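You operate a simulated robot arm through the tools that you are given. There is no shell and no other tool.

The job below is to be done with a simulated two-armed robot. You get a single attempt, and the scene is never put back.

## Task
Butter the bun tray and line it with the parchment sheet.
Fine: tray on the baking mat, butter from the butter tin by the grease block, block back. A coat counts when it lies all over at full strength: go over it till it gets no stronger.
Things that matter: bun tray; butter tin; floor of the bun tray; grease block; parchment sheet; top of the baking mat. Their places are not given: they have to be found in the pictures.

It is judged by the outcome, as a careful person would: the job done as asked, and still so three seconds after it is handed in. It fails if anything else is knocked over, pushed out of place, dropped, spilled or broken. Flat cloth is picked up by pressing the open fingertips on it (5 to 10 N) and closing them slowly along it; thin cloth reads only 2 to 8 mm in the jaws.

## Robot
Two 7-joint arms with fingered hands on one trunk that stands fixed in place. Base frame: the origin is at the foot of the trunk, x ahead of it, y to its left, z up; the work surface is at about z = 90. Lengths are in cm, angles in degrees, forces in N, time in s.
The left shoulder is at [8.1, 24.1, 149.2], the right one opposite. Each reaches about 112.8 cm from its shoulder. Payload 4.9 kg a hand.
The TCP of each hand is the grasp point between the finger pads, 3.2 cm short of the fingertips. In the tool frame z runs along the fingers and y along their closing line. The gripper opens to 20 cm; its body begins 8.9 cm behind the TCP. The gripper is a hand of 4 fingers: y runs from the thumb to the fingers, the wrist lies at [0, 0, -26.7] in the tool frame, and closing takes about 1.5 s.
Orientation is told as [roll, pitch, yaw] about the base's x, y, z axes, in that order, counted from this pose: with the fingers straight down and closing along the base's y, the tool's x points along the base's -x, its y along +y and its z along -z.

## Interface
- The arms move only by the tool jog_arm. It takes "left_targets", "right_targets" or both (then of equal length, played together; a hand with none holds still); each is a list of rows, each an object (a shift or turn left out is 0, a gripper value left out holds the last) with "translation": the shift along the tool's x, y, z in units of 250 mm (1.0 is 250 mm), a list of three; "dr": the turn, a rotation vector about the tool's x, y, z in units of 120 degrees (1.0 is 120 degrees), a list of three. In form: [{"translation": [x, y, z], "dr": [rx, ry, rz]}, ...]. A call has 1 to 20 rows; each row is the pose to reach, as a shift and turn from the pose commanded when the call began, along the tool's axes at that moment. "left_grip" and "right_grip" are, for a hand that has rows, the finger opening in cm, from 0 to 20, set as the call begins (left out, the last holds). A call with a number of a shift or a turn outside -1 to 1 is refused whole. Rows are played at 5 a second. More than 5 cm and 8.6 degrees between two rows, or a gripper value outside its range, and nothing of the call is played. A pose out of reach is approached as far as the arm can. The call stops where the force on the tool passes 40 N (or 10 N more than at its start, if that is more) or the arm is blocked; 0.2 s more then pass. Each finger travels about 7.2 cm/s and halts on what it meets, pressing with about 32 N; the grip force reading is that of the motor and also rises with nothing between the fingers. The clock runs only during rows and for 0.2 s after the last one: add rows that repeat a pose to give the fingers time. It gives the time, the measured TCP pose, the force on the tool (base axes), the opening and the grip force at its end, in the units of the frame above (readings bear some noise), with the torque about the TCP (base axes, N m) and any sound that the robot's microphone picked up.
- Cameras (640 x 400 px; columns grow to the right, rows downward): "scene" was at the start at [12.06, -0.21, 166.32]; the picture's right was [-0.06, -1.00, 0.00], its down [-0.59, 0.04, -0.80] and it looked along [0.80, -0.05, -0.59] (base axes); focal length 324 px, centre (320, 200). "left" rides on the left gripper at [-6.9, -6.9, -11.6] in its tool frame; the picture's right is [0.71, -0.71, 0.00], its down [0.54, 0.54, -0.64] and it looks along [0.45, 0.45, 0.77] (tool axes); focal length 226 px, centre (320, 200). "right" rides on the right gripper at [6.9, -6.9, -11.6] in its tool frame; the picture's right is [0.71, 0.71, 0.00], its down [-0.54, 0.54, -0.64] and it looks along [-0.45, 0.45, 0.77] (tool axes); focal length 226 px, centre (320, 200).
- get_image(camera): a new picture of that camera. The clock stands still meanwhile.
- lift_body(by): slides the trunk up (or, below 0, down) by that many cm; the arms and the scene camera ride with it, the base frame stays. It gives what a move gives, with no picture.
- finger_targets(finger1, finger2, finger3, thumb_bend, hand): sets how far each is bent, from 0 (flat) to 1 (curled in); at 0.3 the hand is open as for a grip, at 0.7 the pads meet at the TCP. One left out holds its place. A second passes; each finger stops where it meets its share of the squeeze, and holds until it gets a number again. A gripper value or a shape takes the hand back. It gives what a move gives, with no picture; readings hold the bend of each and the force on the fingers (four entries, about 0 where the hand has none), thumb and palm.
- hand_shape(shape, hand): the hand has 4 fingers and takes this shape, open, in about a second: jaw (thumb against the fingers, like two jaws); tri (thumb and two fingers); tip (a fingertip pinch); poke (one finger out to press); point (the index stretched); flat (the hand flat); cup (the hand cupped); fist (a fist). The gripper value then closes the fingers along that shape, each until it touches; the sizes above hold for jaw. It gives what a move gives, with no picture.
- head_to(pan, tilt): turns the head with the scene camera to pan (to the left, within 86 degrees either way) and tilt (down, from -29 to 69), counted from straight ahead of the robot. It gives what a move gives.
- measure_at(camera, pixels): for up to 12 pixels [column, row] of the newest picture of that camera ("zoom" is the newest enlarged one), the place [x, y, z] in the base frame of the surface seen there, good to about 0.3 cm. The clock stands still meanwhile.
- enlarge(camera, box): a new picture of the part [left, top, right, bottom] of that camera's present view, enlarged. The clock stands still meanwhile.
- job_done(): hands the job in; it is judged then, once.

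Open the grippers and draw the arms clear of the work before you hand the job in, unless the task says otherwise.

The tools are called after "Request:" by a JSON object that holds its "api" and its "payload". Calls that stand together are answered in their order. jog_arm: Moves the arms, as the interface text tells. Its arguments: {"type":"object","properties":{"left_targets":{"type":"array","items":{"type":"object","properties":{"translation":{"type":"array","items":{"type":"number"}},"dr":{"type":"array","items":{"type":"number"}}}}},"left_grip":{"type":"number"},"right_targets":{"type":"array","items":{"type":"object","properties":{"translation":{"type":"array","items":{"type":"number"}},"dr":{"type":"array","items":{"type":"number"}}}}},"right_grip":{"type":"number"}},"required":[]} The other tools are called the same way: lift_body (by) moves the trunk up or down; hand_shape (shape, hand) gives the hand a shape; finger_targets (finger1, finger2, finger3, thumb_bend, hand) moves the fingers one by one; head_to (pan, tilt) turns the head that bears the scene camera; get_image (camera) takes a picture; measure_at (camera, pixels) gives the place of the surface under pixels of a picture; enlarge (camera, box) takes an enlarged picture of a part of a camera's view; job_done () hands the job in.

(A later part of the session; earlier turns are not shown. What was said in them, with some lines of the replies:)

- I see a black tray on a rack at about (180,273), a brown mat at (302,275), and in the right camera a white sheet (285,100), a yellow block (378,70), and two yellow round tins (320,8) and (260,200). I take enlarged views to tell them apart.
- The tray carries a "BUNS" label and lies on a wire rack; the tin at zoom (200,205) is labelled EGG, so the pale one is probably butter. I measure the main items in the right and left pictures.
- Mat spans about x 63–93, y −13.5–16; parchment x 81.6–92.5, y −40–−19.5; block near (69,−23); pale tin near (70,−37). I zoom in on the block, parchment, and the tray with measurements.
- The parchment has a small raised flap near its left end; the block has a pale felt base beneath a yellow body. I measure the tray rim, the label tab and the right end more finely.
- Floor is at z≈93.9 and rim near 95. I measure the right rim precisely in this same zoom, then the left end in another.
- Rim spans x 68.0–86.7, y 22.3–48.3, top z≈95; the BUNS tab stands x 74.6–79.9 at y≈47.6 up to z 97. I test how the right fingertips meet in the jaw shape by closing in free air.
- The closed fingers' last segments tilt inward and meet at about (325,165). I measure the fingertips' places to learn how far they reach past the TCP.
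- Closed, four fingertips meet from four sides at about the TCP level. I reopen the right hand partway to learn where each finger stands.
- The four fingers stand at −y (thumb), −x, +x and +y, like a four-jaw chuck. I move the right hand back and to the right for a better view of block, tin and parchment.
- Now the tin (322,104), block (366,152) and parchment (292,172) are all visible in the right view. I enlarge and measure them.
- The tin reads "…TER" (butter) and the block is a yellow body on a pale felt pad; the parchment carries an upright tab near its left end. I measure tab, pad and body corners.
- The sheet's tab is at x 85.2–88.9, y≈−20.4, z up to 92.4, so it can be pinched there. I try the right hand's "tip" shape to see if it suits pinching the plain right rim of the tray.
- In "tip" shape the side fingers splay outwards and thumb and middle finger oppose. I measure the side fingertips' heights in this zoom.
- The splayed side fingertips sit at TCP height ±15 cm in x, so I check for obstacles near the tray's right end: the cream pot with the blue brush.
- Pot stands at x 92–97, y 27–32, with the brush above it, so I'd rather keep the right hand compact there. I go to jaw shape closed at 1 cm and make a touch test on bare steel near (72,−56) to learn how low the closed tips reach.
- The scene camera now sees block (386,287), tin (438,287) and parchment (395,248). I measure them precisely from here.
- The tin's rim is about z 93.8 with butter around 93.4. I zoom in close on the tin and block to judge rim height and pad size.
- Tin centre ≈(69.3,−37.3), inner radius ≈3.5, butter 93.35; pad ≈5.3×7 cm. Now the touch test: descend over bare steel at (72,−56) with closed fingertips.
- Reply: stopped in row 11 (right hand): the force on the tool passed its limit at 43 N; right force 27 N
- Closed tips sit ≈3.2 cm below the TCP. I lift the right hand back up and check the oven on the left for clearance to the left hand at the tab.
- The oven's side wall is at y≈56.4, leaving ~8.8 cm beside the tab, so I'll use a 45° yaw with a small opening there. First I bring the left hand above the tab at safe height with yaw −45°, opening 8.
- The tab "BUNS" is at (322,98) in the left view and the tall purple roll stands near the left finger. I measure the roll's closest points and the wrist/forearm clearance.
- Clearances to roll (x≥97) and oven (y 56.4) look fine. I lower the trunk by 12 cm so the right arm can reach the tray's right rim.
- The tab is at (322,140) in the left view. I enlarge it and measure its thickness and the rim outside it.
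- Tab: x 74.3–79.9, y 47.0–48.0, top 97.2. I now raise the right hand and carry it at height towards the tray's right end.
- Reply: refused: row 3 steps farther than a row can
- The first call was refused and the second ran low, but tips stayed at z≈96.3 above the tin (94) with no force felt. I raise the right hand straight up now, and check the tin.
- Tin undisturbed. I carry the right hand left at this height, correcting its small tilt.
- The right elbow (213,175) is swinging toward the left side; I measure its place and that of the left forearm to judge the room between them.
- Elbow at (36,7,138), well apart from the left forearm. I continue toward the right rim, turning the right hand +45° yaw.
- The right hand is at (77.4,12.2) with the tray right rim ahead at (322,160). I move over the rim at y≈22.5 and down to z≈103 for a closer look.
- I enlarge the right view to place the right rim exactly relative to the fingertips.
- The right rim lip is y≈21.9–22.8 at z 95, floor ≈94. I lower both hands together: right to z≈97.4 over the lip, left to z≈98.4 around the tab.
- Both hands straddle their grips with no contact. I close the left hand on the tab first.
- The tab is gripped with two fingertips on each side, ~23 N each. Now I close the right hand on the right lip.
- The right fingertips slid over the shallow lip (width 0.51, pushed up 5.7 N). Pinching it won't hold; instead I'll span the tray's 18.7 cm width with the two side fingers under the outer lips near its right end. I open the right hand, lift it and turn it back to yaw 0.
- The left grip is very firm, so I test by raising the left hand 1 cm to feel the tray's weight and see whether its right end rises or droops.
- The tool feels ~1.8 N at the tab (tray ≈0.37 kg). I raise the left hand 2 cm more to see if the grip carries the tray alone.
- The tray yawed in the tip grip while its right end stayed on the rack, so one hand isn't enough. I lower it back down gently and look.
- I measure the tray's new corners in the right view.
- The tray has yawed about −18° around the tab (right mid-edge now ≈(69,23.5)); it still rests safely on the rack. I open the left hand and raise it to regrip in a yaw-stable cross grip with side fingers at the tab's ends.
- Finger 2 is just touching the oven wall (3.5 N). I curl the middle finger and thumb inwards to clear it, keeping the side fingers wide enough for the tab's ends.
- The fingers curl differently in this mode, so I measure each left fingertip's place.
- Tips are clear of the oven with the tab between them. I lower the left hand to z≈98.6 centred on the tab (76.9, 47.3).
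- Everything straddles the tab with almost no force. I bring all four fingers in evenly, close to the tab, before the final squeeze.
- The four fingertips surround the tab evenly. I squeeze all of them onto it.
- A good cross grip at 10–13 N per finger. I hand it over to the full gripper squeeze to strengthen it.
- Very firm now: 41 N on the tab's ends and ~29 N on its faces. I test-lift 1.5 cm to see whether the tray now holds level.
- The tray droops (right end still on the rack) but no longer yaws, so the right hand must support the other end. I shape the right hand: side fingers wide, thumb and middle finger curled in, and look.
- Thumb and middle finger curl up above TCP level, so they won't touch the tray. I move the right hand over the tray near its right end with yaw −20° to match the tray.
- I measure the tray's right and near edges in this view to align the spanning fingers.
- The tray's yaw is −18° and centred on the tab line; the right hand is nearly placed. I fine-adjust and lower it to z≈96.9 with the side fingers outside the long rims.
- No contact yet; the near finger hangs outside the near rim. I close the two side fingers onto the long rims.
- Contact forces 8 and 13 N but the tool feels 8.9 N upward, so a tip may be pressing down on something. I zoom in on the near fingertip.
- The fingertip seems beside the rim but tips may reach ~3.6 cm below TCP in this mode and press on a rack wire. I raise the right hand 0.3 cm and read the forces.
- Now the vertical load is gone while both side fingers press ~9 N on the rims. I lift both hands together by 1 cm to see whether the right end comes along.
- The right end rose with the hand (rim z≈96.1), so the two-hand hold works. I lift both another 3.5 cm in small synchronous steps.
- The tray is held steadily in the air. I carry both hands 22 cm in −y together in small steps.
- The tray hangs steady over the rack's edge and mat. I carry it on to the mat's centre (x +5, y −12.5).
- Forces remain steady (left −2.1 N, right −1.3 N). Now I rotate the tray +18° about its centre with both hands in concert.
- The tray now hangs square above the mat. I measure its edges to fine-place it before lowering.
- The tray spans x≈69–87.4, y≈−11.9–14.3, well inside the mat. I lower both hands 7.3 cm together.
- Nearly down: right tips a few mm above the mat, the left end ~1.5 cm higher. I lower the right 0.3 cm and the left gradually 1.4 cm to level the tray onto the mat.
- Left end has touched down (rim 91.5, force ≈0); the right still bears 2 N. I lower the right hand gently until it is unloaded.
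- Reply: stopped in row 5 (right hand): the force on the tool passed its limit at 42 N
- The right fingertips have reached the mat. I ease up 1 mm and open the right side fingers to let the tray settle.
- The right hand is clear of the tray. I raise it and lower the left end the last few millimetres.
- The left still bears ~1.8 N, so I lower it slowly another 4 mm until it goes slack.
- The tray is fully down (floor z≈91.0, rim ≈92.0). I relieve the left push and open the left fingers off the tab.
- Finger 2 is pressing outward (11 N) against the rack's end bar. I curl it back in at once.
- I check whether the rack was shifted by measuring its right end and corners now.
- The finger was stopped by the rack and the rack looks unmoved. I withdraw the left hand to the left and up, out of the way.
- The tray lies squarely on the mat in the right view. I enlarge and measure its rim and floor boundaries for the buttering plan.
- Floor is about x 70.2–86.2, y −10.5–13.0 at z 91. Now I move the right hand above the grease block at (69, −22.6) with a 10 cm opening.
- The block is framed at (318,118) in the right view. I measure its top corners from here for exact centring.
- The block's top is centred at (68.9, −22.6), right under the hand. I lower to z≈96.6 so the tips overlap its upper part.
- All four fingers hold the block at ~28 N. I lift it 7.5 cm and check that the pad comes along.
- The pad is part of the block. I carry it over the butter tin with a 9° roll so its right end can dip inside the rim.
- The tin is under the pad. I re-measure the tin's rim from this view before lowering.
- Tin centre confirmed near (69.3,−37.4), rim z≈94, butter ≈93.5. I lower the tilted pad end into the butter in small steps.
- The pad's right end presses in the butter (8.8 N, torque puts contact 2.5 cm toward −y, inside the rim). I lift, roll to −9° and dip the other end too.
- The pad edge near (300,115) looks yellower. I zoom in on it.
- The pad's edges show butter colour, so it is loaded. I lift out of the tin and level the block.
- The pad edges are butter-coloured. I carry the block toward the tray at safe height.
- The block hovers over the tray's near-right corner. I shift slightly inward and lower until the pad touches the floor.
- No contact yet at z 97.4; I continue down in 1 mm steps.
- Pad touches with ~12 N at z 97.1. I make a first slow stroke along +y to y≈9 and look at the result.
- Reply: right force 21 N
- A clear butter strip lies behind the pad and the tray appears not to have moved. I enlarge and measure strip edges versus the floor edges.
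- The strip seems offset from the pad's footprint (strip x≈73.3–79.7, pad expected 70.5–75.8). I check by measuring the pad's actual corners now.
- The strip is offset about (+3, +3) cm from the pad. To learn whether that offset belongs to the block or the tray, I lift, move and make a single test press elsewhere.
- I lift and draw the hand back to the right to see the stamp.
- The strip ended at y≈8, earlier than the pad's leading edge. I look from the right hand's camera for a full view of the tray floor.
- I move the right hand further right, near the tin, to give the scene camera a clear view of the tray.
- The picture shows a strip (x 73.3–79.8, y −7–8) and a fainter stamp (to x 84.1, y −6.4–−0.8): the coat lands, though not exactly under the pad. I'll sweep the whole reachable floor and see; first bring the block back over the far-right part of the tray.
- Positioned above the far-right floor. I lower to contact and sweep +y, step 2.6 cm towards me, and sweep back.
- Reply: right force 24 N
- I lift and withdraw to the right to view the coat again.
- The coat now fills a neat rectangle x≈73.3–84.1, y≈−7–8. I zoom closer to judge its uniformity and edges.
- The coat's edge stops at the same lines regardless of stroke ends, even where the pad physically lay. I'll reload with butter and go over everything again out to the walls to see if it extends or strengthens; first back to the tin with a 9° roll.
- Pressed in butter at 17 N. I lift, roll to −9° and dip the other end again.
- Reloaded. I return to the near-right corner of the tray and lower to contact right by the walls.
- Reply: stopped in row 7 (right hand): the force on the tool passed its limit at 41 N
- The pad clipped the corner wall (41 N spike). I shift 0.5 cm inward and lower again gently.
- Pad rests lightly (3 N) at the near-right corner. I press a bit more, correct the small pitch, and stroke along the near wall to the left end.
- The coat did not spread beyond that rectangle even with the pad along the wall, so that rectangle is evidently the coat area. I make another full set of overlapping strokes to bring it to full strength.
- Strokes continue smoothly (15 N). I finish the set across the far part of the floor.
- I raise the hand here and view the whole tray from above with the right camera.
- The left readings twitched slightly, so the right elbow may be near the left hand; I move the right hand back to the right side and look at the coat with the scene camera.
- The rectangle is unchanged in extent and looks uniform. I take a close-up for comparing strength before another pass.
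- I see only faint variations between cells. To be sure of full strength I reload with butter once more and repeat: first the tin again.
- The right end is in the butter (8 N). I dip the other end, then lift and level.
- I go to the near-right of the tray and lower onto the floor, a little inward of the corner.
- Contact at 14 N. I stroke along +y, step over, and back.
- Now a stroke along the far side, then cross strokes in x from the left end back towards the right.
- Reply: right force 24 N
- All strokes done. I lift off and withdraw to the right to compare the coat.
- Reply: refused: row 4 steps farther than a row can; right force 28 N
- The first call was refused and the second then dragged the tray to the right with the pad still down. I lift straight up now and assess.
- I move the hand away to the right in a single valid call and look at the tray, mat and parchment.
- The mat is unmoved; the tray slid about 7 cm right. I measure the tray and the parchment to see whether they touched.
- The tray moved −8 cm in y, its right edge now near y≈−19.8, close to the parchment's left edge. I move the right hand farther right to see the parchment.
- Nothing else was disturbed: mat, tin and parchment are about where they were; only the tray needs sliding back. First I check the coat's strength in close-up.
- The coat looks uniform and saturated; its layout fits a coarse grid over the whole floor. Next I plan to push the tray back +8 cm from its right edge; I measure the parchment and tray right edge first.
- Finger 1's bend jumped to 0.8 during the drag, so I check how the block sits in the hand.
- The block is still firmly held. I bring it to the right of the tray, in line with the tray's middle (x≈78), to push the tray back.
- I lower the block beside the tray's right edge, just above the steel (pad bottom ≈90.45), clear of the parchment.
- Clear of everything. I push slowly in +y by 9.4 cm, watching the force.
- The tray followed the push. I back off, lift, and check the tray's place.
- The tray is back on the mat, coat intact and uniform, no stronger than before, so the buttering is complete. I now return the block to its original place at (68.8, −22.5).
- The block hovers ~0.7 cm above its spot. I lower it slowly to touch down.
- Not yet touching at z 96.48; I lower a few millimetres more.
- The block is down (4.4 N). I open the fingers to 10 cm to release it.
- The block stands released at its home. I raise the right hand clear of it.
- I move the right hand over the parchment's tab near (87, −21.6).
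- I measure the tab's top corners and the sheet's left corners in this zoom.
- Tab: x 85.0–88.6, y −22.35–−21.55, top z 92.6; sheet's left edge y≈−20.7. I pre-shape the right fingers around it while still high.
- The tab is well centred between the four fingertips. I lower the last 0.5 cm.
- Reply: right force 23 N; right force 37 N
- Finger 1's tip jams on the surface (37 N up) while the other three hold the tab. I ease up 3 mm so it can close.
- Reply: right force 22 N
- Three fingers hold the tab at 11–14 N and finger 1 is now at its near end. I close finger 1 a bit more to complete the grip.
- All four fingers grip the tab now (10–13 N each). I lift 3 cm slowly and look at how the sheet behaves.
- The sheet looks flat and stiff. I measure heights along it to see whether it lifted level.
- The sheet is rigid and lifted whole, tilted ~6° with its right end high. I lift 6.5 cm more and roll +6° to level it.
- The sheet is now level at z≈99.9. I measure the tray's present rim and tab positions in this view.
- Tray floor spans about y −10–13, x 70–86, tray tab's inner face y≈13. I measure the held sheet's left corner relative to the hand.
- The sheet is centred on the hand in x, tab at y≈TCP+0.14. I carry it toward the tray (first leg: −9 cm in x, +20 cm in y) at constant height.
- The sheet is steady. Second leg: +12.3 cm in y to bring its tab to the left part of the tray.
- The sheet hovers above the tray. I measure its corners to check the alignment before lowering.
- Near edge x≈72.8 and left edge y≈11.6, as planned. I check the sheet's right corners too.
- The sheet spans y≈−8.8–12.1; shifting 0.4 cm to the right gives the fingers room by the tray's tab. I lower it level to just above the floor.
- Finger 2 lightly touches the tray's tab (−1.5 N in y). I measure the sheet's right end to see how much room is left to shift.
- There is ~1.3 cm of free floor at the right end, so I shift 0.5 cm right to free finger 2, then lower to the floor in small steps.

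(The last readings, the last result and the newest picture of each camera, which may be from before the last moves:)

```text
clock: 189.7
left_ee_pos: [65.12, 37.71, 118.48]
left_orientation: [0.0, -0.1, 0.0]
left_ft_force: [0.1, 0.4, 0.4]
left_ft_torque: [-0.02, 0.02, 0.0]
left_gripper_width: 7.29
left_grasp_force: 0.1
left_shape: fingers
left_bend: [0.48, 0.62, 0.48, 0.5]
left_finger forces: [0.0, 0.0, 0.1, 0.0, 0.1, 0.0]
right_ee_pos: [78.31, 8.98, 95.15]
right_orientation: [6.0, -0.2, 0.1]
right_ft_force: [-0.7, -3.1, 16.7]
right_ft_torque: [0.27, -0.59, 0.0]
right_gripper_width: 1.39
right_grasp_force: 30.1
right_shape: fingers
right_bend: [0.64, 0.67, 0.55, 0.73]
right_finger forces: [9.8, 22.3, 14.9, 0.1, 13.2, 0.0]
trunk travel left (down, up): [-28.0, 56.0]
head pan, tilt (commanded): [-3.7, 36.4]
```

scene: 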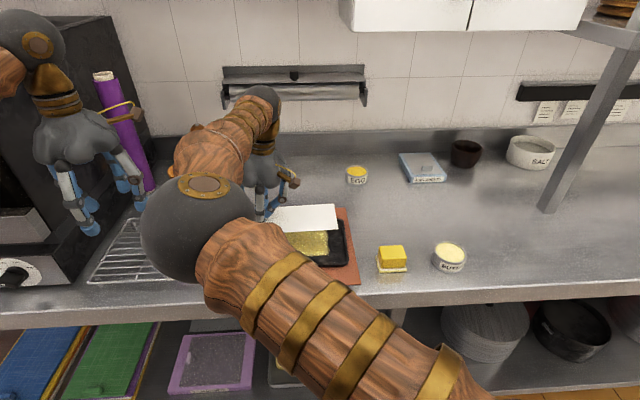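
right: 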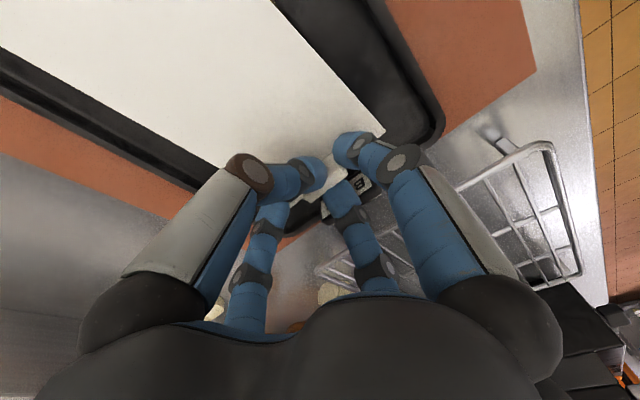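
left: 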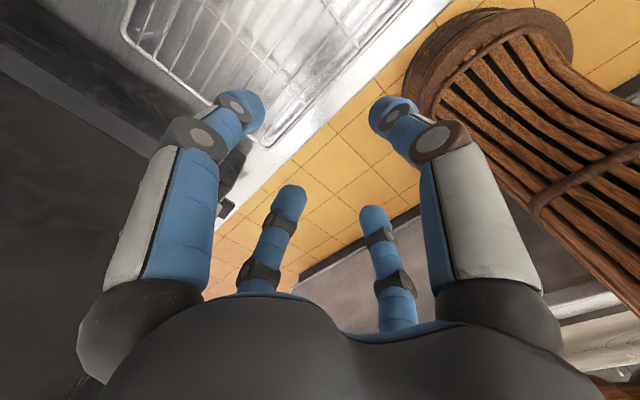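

The fingertips have reached the tray floor (16.7 N) with the sheet a few mm above it. I ease up 2 mm and then release the tab, keeping finger 2's retreat small because of the tray's tab.

Request:
{"api": "jog_arm", "payload": {"right_targets": [{"translation": [0, 0.0, -0.006]}, {"translation": [0, 0.0, -0.01]}]}}

Request:
{"api": "finger_targets", "payload": {"hand": "right", "finger1": 0.58, "finger2": 0.655, "finger3": 0.49, "thumb_bend": 0.65}}

Request:
{"api": "enlarge", "payload": {"camera": "right", "box": [220, 70, 440, 260]}}

```text
clock: 190.3
left_ee_pos: [65.04, 37.76, 118.4]
left_orientation: [0.0, 0.0, 0.0]
left_ft_force: [0.6, 0.7, 0.4]
left_ft_torque: [-0.06, 0.01, -0.01]
left_gripper_width: 7.28
left_grasp_force: 0.0
left_shape: fingers
left_bend: [0.48, 0.62, 0.48, 0.5]
left_finger forces: [0.0, 0.0, 0.0, 0.0, 0.0, 0.1]
right_ee_pos: [78.21, 9.08, 95.17]
right_orientation: [6.0, 0.0, 0.1]
right_ft_force: [0.2, -4.1, 8.1]
right_ft_torque: [0.09, -0.38, -0.04]
right_gripper_width: 1.42
right_grasp_force: 28.3
right_shape: fingers
right_bend: [0.64, 0.67, 0.55, 0.73]
right_finger forces: [9.6, 20.0, 12.8, 0.0, 13.4, 0.0]
trunk travel left (down, up): [-28.0, 56.0]
head pan, tilt (commanded): [-3.7, 36.4]
```

```text
clock: 191.3
left_ee_pos: [65.17, 37.84, 118.41]
left_orientation: [0.0, 0.0, 0.0]
left_ft_force: [-0.3, 0.6, -0.3]
left_ft_torque: [-0.01, -0.01, -0.04]
left_gripper_width: 7.27
left_grasp_force: 0.0
left_shape: fingers
left_bend: [0.48, 0.62, 0.48, 0.5]
left_finger forces: [0.0, 0.0, 0.1, 0.1, 0.1, 0.0]
right_ee_pos: [78.3, 9.13, 95.21]
right_orientation: [5.8, 0.0, 0.1]
right_ft_force: [1.6, -4.1, 6.1]
right_ft_torque: [-0.01, 0.09, 0.07]
right_gripper_width: 2.72
right_grasp_force: 3.6
right_shape: fingers
right_bend: [0.59, 0.67, 0.49, 0.65]
right_finger forces: [4.0, 3.6, 0.1, 0.0, 0.0, 0.0]
trunk travel left (down, up): [-28.0, 56.0]
head pan, tilt (commanded): [-3.7, 36.4]
```

```text
2.11 times, centred on (330, 165) of right
```

zoom: 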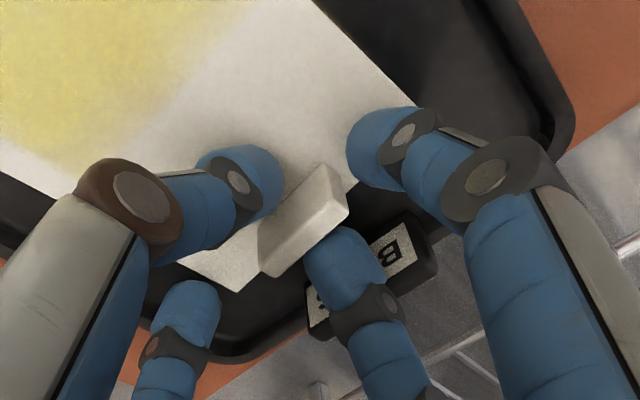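

The tab is released; finger 2 is just touching the tray's tab. I lift straight up slowly by 1 cm and check that the sheet stays.

Request:
{"api": "jog_arm", "payload": {"right_targets": [{"translation": [0, 0.0008, -0.008]}, {"translation": [0, 0.0017, -0.016]}, {"translation": [0, 0.0029, -0.028]}, {"translation": [0, 0.0042, -0.04]}]}}

Request:
{"api": "enlarge", "payload": {"camera": "right", "box": [220, 70, 440, 260]}}

```text
clock: 192.3
left_ee_pos: [65.27, 37.71, 118.41]
left_orientation: [0.0, 0.0, -0.1]
left_ft_force: [-1.0, 0.1, -0.4]
left_ft_torque: [-0.02, 0.0, -0.03]
left_gripper_width: 7.25
left_grasp_force: 0.0
left_shape: fingers
left_bend: [0.48, 0.62, 0.48, 0.5]
left_finger forces: [0.1, 0.0, 0.1, 0.0, 0.0, 0.0]
right_ee_pos: [78.15, 9.08, 96.21]
right_orientation: [5.8, 0.0, 0.1]
right_ft_force: [0.0, -0.3, 0.3]
right_ft_torque: [0.0, -0.01, 0.0]
right_gripper_width: 3.17
right_grasp_force: 0.1
right_shape: fingers
right_bend: [0.57, 0.65, 0.49, 0.65]
right_finger forces: [0.0, 0.1, 0.0, 0.0, 0.1, 0.1]
trunk travel left (down, up): [-28.0, 56.0]
head pan, tilt (commanded): [-3.7, 36.4]
```

```text
2.11 times, centred on (330, 165) of right
```

zoom: 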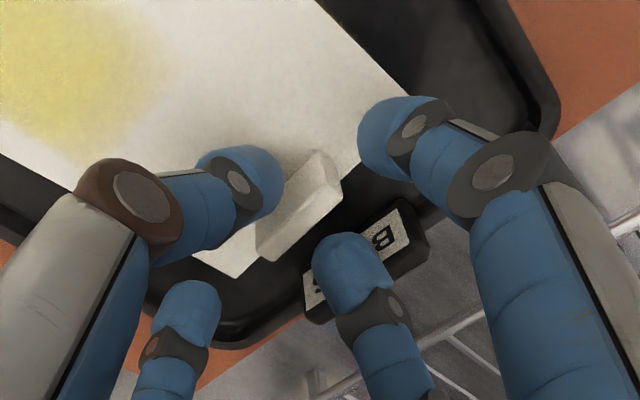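

The sheet stays in place and all forces are zero. I lift the hand 11 cm straight up.

Request:
{"api": "jog_arm", "payload": {"right_targets": [{"translation": [0, 0.0084, -0.0796]}, {"translation": [0, 0.0209, -0.1989]}, {"translation": [0, 0.0334, -0.3182]}, {"translation": [0, 0.046, -0.4376]}]}}

Request:
{"api": "get_image", "payload": {"camera": "right"}}

```text
clock: 193.3
left_ee_pos: [65.09, 37.9, 118.52]
left_orientation: [0.0, 0.0, 0.0]
left_ft_force: [0.4, -0.8, -0.1]
left_ft_torque: [-0.01, 0.04, 0.0]
left_gripper_width: 7.27
left_grasp_force: 0.1
left_shape: fingers
left_bend: [0.48, 0.62, 0.48, 0.5]
left_finger forces: [0.1, 0.1, 0.0, 0.0, 0.1, 0.0]
right_ee_pos: [78.37, 9.3, 107.19]
right_orientation: [5.8, 0.0, 0.1]
right_ft_force: [-0.6, -0.3, -0.3]
right_ft_torque: [0.0, -0.02, 0.04]
right_gripper_width: 3.18
right_grasp_force: 0.2
right_shape: fingers
right_bend: [0.57, 0.65, 0.49, 0.65]
right_finger forces: [0.1, 0.0, 0.0, 0.0, 0.1, 0.0]
trunk travel left (down, up): [-28.0, 56.0]
head pan, tilt (commanded): [-3.7, 36.4]
```

```text
taken
```

right: 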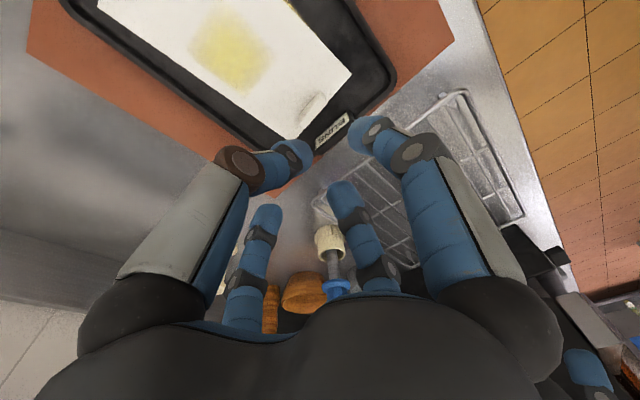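

The sheet lies inside the tray rim. I withdraw the right hand up and to the right, levelling it.

Request:
{"api": "jog_arm", "payload": {"right_targets": [{"translation": [0.01, -0.06, -0.1], "dr": [0.01, 0, 0]}, {"translation": [0.03, -0.2, -0.16], "dr": [0.02, 0, 0]}, {"translation": [0.05, -0.36, -0.2], "dr": [0.03, 0, 0]}, {"translation": [0.08, -0.52, -0.23], "dr": [0.04, 0, 0]}, {"translation": [0.1, -0.68, -0.26], "dr": [0.048, 0, 0]}, {"translation": [0.12, -0.854, -0.291], "dr": [0.048, 0, 0]}]}}

Request:
{"api": "jog_arm", "payload": {"right_targets": [{"translation": [0.03, -0.18, 0]}, {"translation": [0.06, -0.36, 0]}, {"translation": [0.09, -0.54, 0]}, {"translation": [0.12, -0.72, 0]}, {"translation": [0.15, -0.9, 0]}]}}

Request:
{"api": "get_image", "payload": {"camera": "scene"}}

Request:
{"api": "enlarge", "payload": {"camera": "scene", "box": [225, 190, 445, 310]}}

```text
clock: 194.7
left_ee_pos: [65.27, 37.71, 118.35]
left_orientation: [0.1, -0.1, 0.0]
left_ft_force: [-0.1, -0.1, 0.1]
left_ft_torque: [0.06, 0.01, -0.02]
left_gripper_width: 7.27
left_grasp_force: 0.0
left_shape: fingers
left_bend: [0.48, 0.62, 0.48, 0.5]
left_finger forces: [0.0, 0.1, 0.1, 0.0, 0.1, 0.0]
right_ee_pos: [75.18, -12.93, 112.28]
right_orientation: [0.3, 0.0, 0.2]
right_ft_force: [0.2, 0.2, -0.2]
right_ft_torque: [0.04, 0.01, -0.01]
right_gripper_width: 3.19
right_grasp_force: 0.1
right_shape: fingers
right_bend: [0.57, 0.65, 0.49, 0.65]
right_finger forces: [0.1, 0.0, 0.0, 0.0, 0.0, 0.0]
trunk travel left (down, up): [-28.0, 56.0]
head pan, tilt (commanded): [-3.7, 36.4]
```

```text
clock: 195.9
left_ee_pos: [65.2, 37.69, 118.49]
left_orientation: [0.2, 0.0, 0.0]
left_ft_force: [0.1, 0.8, 0.1]
left_ft_torque: [0.04, 0.03, -0.03]
left_gripper_width: 7.24
left_grasp_force: 0.0
left_shape: fingers
left_bend: [0.48, 0.62, 0.48, 0.5]
left_finger forces: [0.0, 0.0, 0.0, 0.0, 0.1, 0.0]
right_ee_pos: [71.79, -35.51, 112.08]
right_orientation: [0.2, 0.1, 0.2]
right_ft_force: [0.2, -0.8, -0.6]
right_ft_torque: [0.03, 0.0, -0.01]
right_gripper_width: 3.19
right_grasp_force: 0.0
right_shape: fingers
right_bend: [0.57, 0.65, 0.49, 0.65]
right_finger forces: [0.1, 0.0, 0.1, 0.0, 0.0, 0.1]
trunk travel left (down, up): [-28.0, 56.0]
head pan, tilt (commanded): [-3.7, 36.4]
```

```text
taken
```

scene: 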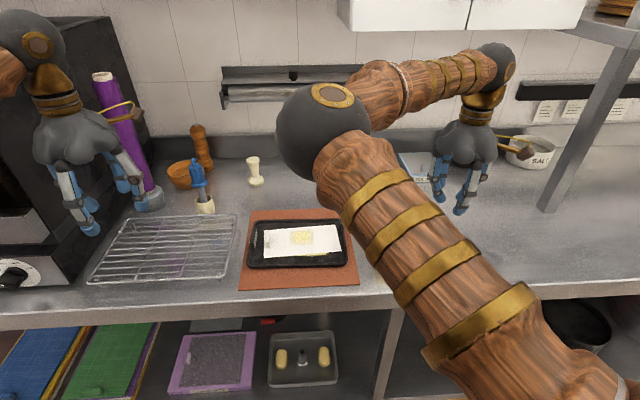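

```text
2.91 times, centred on (335, 250) of scene
```

zoom: 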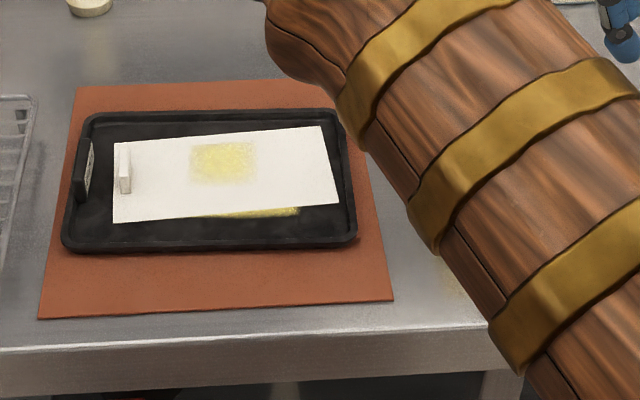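

The sheet lies in the tray, slightly turned, with butter showing through. I zoom in and measure its corners and heights.

Request:
{"api": "enlarge", "payload": {"camera": "scene", "box": [240, 210, 360, 280]}}

Request:
{"api": "measure_at", "payload": {"camera": "zoom", "pixels": [[130, 105], [125, 258], [525, 75], [565, 215], [300, 170], [545, 140], [200, 180], [450, 150], [590, 150], [60, 180], [135, 130], [575, 215]]}}

```text
5.33 times, centred on (300, 245) of scene
```

zoom: 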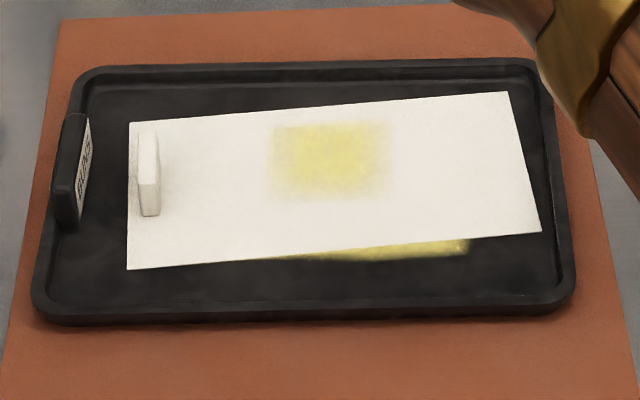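

```text
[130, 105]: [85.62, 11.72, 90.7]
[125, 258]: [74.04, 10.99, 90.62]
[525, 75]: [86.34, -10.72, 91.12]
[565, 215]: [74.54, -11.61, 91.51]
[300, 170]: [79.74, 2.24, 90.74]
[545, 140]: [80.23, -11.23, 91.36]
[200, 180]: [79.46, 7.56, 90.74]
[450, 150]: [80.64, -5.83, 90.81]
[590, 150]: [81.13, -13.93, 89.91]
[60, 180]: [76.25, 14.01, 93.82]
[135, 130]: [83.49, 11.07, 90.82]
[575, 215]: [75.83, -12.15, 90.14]
```

The sheet lies flat at floor level (z≈90.75). I measure its four corners precisely to judge centring and skew.

Request:
{"api": "measure_at", "payload": {"camera": "zoom", "pixels": [[133, 126], [131, 264], [505, 96], [536, 228], [500, 94], [530, 230], [535, 70], [560, 280], [60, 290], [95, 95], [300, 300], [300, 80]]}}

```text
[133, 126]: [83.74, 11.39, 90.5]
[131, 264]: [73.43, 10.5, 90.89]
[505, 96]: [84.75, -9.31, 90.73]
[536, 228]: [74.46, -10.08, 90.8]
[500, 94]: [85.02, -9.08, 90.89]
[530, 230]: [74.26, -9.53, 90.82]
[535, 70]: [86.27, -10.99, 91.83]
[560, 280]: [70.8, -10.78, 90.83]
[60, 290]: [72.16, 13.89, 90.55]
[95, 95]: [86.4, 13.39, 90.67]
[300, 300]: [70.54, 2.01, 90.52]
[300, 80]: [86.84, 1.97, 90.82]
```

Corners: (84.0,11.5), (73.2,10.6), (85.0,−9.4), (74.2,−10.2) — flat and wholly inside the floor. Now I open both hands fully in free air.

Request:
{"api": "hand_shape", "payload": {"hand": "right", "shape": "jaw"}}

Request:
{"api": "hand_shape", "payload": {"hand": "left", "shape": "jaw"}}

Request:
{"api": "lift_body", "payload": {"by": 12}}

Request:
{"api": "get_image", "payload": {"camera": "scene"}}

```text
clock: 196.8
left_ee_pos: [65.08, 37.93, 118.42]
left_orientation: [0.0, 0.0, -0.1]
left_ft_force: [-0.2, -0.2, 0.0]
left_ft_torque: [0.02, 0.0, 0.0]
left_gripper_width: 7.3
left_grasp_force: 0.1
left_shape: fingers
left_bend: [0.48, 0.62, 0.48, 0.5]
left_finger forces: [0.0, 0.1, 0.0, 0.0, 0.0, 0.0]
right_ee_pos: [71.63, -35.29, 112.14]
right_orientation: [0.1, 0.0, 0.1]
right_ft_force: [-0.4, -0.7, -0.4]
right_ft_torque: [0.02, -0.01, -0.02]
right_gripper_width: 19.99
right_grasp_force: 0.0
right_shape: jaw
right_bend: [0.3, 0.3, 0.3, 0.3]
right_finger forces: [0.1, 0.1, 0.0, 0.0, 0.1, 0.0]
trunk travel left (down, up): [-28.0, 56.0]
head pan, tilt (commanded): [-3.7, 36.4]
```

```text
clock: 197.7
left_ee_pos: [65.12, 37.75, 118.35]
left_orientation: [-0.1, 0.0, 0.1]
left_ft_force: [0.1, -0.5, 0.0]
left_ft_torque: [-0.07, 0.01, 0.01]
left_gripper_width: 20.0
left_grasp_force: 0.0
left_shape: jaw
left_bend: [0.3, 0.3, 0.3, 0.3]
left_finger forces: [0.1, 0.1, 0.0, 0.0, 0.0, 0.1]
right_ee_pos: [71.72, -35.23, 112.03]
right_orientation: [0.1, 0.0, 0.0]
right_ft_force: [0.0, 0.2, -0.2]
right_ft_torque: [-0.01, 0.0, -0.01]
right_gripper_width: 19.99
right_grasp_force: 0.1
right_shape: jaw
right_bend: [0.3, 0.3, 0.3, 0.3]
right_finger forces: [0.0, 0.0, 0.0, 0.1, 0.0, 0.0]
trunk travel left (down, up): [-28.0, 56.0]
head pan, tilt (commanded): [-3.7, 36.4]
```

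```text
clock: 199.2
left_ee_pos: [65.28, 37.84, 130.45]
left_orientation: [0.0, 0.0, 0.0]
left_ft_force: [0.6, 0.2, 0.0]
left_ft_torque: [0.0, 0.0, 0.01]
left_gripper_width: 20.0
left_grasp_force: 0.0
left_shape: jaw
left_bend: [0.3, 0.3, 0.3, 0.3]
left_finger forces: [0.0, 0.0, 0.0, 0.0, 0.1, 0.0]
right_ee_pos: [71.72, -35.38, 124.15]
right_orientation: [0.1, 0.0, 0.1]
right_ft_force: [0.7, 0.0, 0.1]
right_ft_torque: [-0.02, 0.0, -0.04]
right_gripper_width: 19.98
right_grasp_force: 0.0
right_shape: jaw
right_bend: [0.3, 0.3, 0.3, 0.3]
right_finger forces: [0.1, 0.0, 0.1, 0.1, 0.0, 0.0]
trunk travel left (down, up): [-40.0, 44.0]
head pan, tilt (commanded): [-3.7, 36.4]
```

```text
taken
```

scene: 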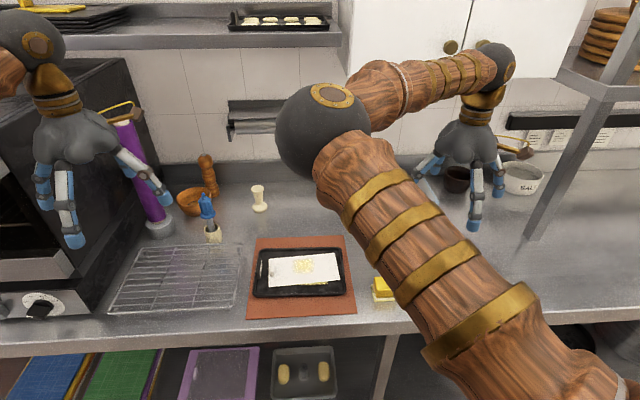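

The camera is back at its start height, so I compare the rack with the first zoom and view block and tin.

Request:
{"api": "enlarge", "payload": {"camera": "scene", "box": [100, 225, 260, 325]}}

Request:
{"api": "jog_arm", "payload": {"right_targets": [{"translation": [0.02, -0.18, 0]}, {"translation": [0.04, -0.36, 0]}, {"translation": [0.06, -0.54, 0]}, {"translation": [0.08, -0.72, 0]}]}}

Request:
{"api": "get_image", "payload": {"camera": "scene"}}

Request:
{"api": "enlarge", "payload": {"camera": "scene", "box": [350, 225, 470, 305]}}

```text
4.00 times, centred on (180, 275) of scene
```

zoom: 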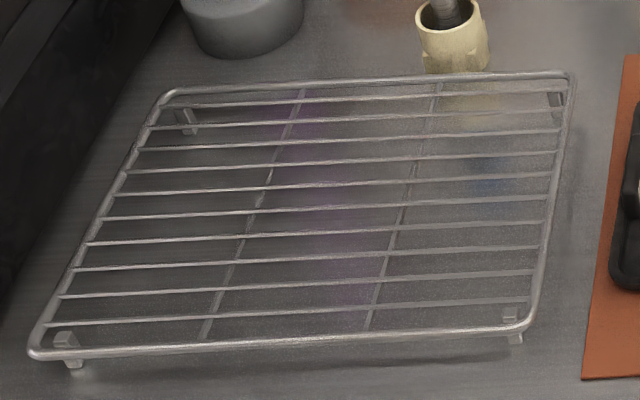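

```text
clock: 200.2
left_ee_pos: [65.15, 37.66, 130.53]
left_orientation: [0.2, 0.0, 0.0]
left_ft_force: [0.0, -0.8, 0.2]
left_ft_torque: [0.02, -0.02, -0.01]
left_gripper_width: 20.0
left_grasp_force: 0.0
left_shape: jaw
left_bend: [0.3, 0.3, 0.3, 0.3]
left_finger forces: [0.0, 0.0, 0.0, 0.1, 0.0, 0.0]
right_ee_pos: [69.93, -53.65, 123.85]
right_orientation: [0.1, -0.1, 0.2]
right_ft_force: [-0.7, 0.7, -0.9]
right_ft_torque: [0.03, 0.0, 0.0]
right_gripper_width: 20.01
right_grasp_force: 0.1
right_shape: jaw
right_bend: [0.3, 0.3, 0.3, 0.3]
right_finger forces: [0.1, 0.0, 0.1, 0.1, 0.0, 0.1]
trunk travel left (down, up): [-40.0, 44.0]
head pan, tilt (commanded): [-3.7, 36.4]
```

```text
taken
```

scene: 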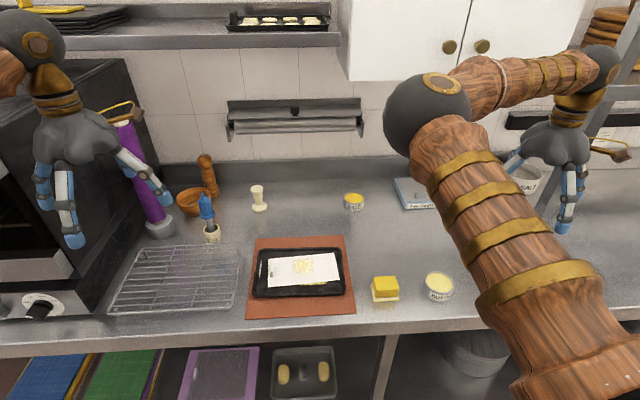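

```text
5.00 times, centred on (410, 265) of scene
```

zoom: 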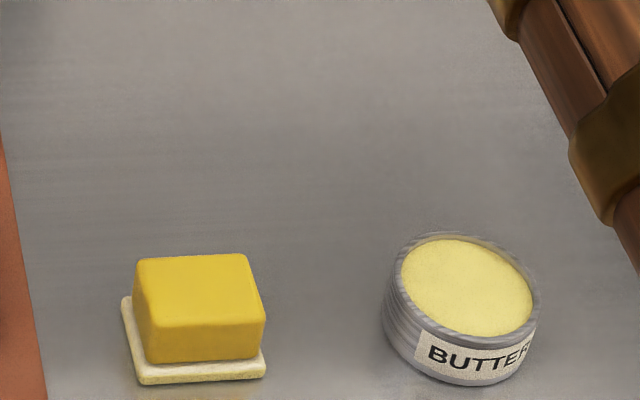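

Rack, tin and block match their first positions within a few millimetres. I take a last close look at the lined tray.

Request:
{"api": "enlarge", "payload": {"camera": "scene", "box": [245, 235, 360, 315]}}

Request:
{"api": "measure_at", "payload": {"camera": "zoom", "pixels": [[130, 130], [125, 280], [520, 105], [540, 245], [330, 170], [200, 230], [450, 200], [60, 170], [75, 330], [560, 300], [90, 90], [540, 90]]}}

```text
5.00 times, centred on (302, 275) of scene
```

zoom: 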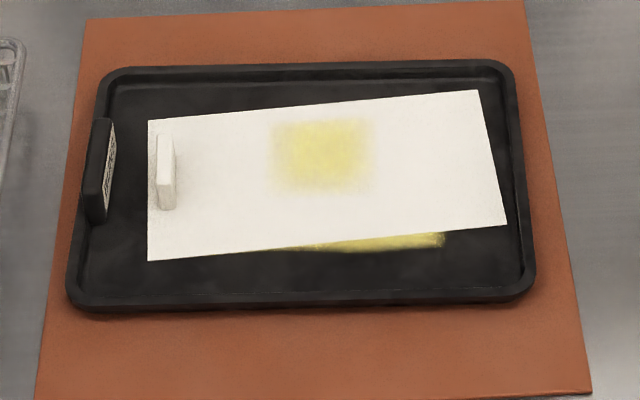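

```text
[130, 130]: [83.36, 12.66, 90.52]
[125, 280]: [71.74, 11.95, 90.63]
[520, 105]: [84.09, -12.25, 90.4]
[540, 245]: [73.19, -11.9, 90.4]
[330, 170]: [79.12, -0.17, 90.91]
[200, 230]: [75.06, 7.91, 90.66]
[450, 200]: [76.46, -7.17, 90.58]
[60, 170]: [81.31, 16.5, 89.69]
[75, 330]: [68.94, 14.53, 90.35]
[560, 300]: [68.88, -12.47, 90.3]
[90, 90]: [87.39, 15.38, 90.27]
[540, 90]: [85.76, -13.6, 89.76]
```

The tray sits wholly on the mat, buttered all over, with the parchment flat on its floor. The block stands back in its place, and both hands are open and clear. I hand the job in.

Request:
{"api": "job_done", "payload": {}}

```text
The job is handed in.
```

The bun tray is on the baking mat, buttered and lined with the parchment. The grease block is back in its place and the job is handed in. I don't have the verdict yet.

- **Coat:** The visible coat is an even rectangle over about the middle two thirds of the floor. It never spread past those edges, even where the pad ran right along the walls, so I took it to be the whole coat area. It looked no stronger after the last of several passes. I could only judge this by eye from the pictures.
- **Parchment:** It lies flat on the tray floor, inside the rim. It is about 1 cm off centre and turned about 3°. A yellow patch shows through near its middle.
- **Slips:**
  - While gripping the tray to lift it off the rack, it turned in the hand once. I regripped it with both hands.
  - Once, with the pad still pressed down, I dragged the tray about 8 cm to the right. That nudged the parchment about 1 cm before I used it. I pushed the tray back fully onto the mat.
- **Other things:** In the last pictures the cooling rack, butter tin and mat are within a few millimetres of where they started. A finger did press against the rack and another touched the oven wall.

Both hands are open and clear of the work.
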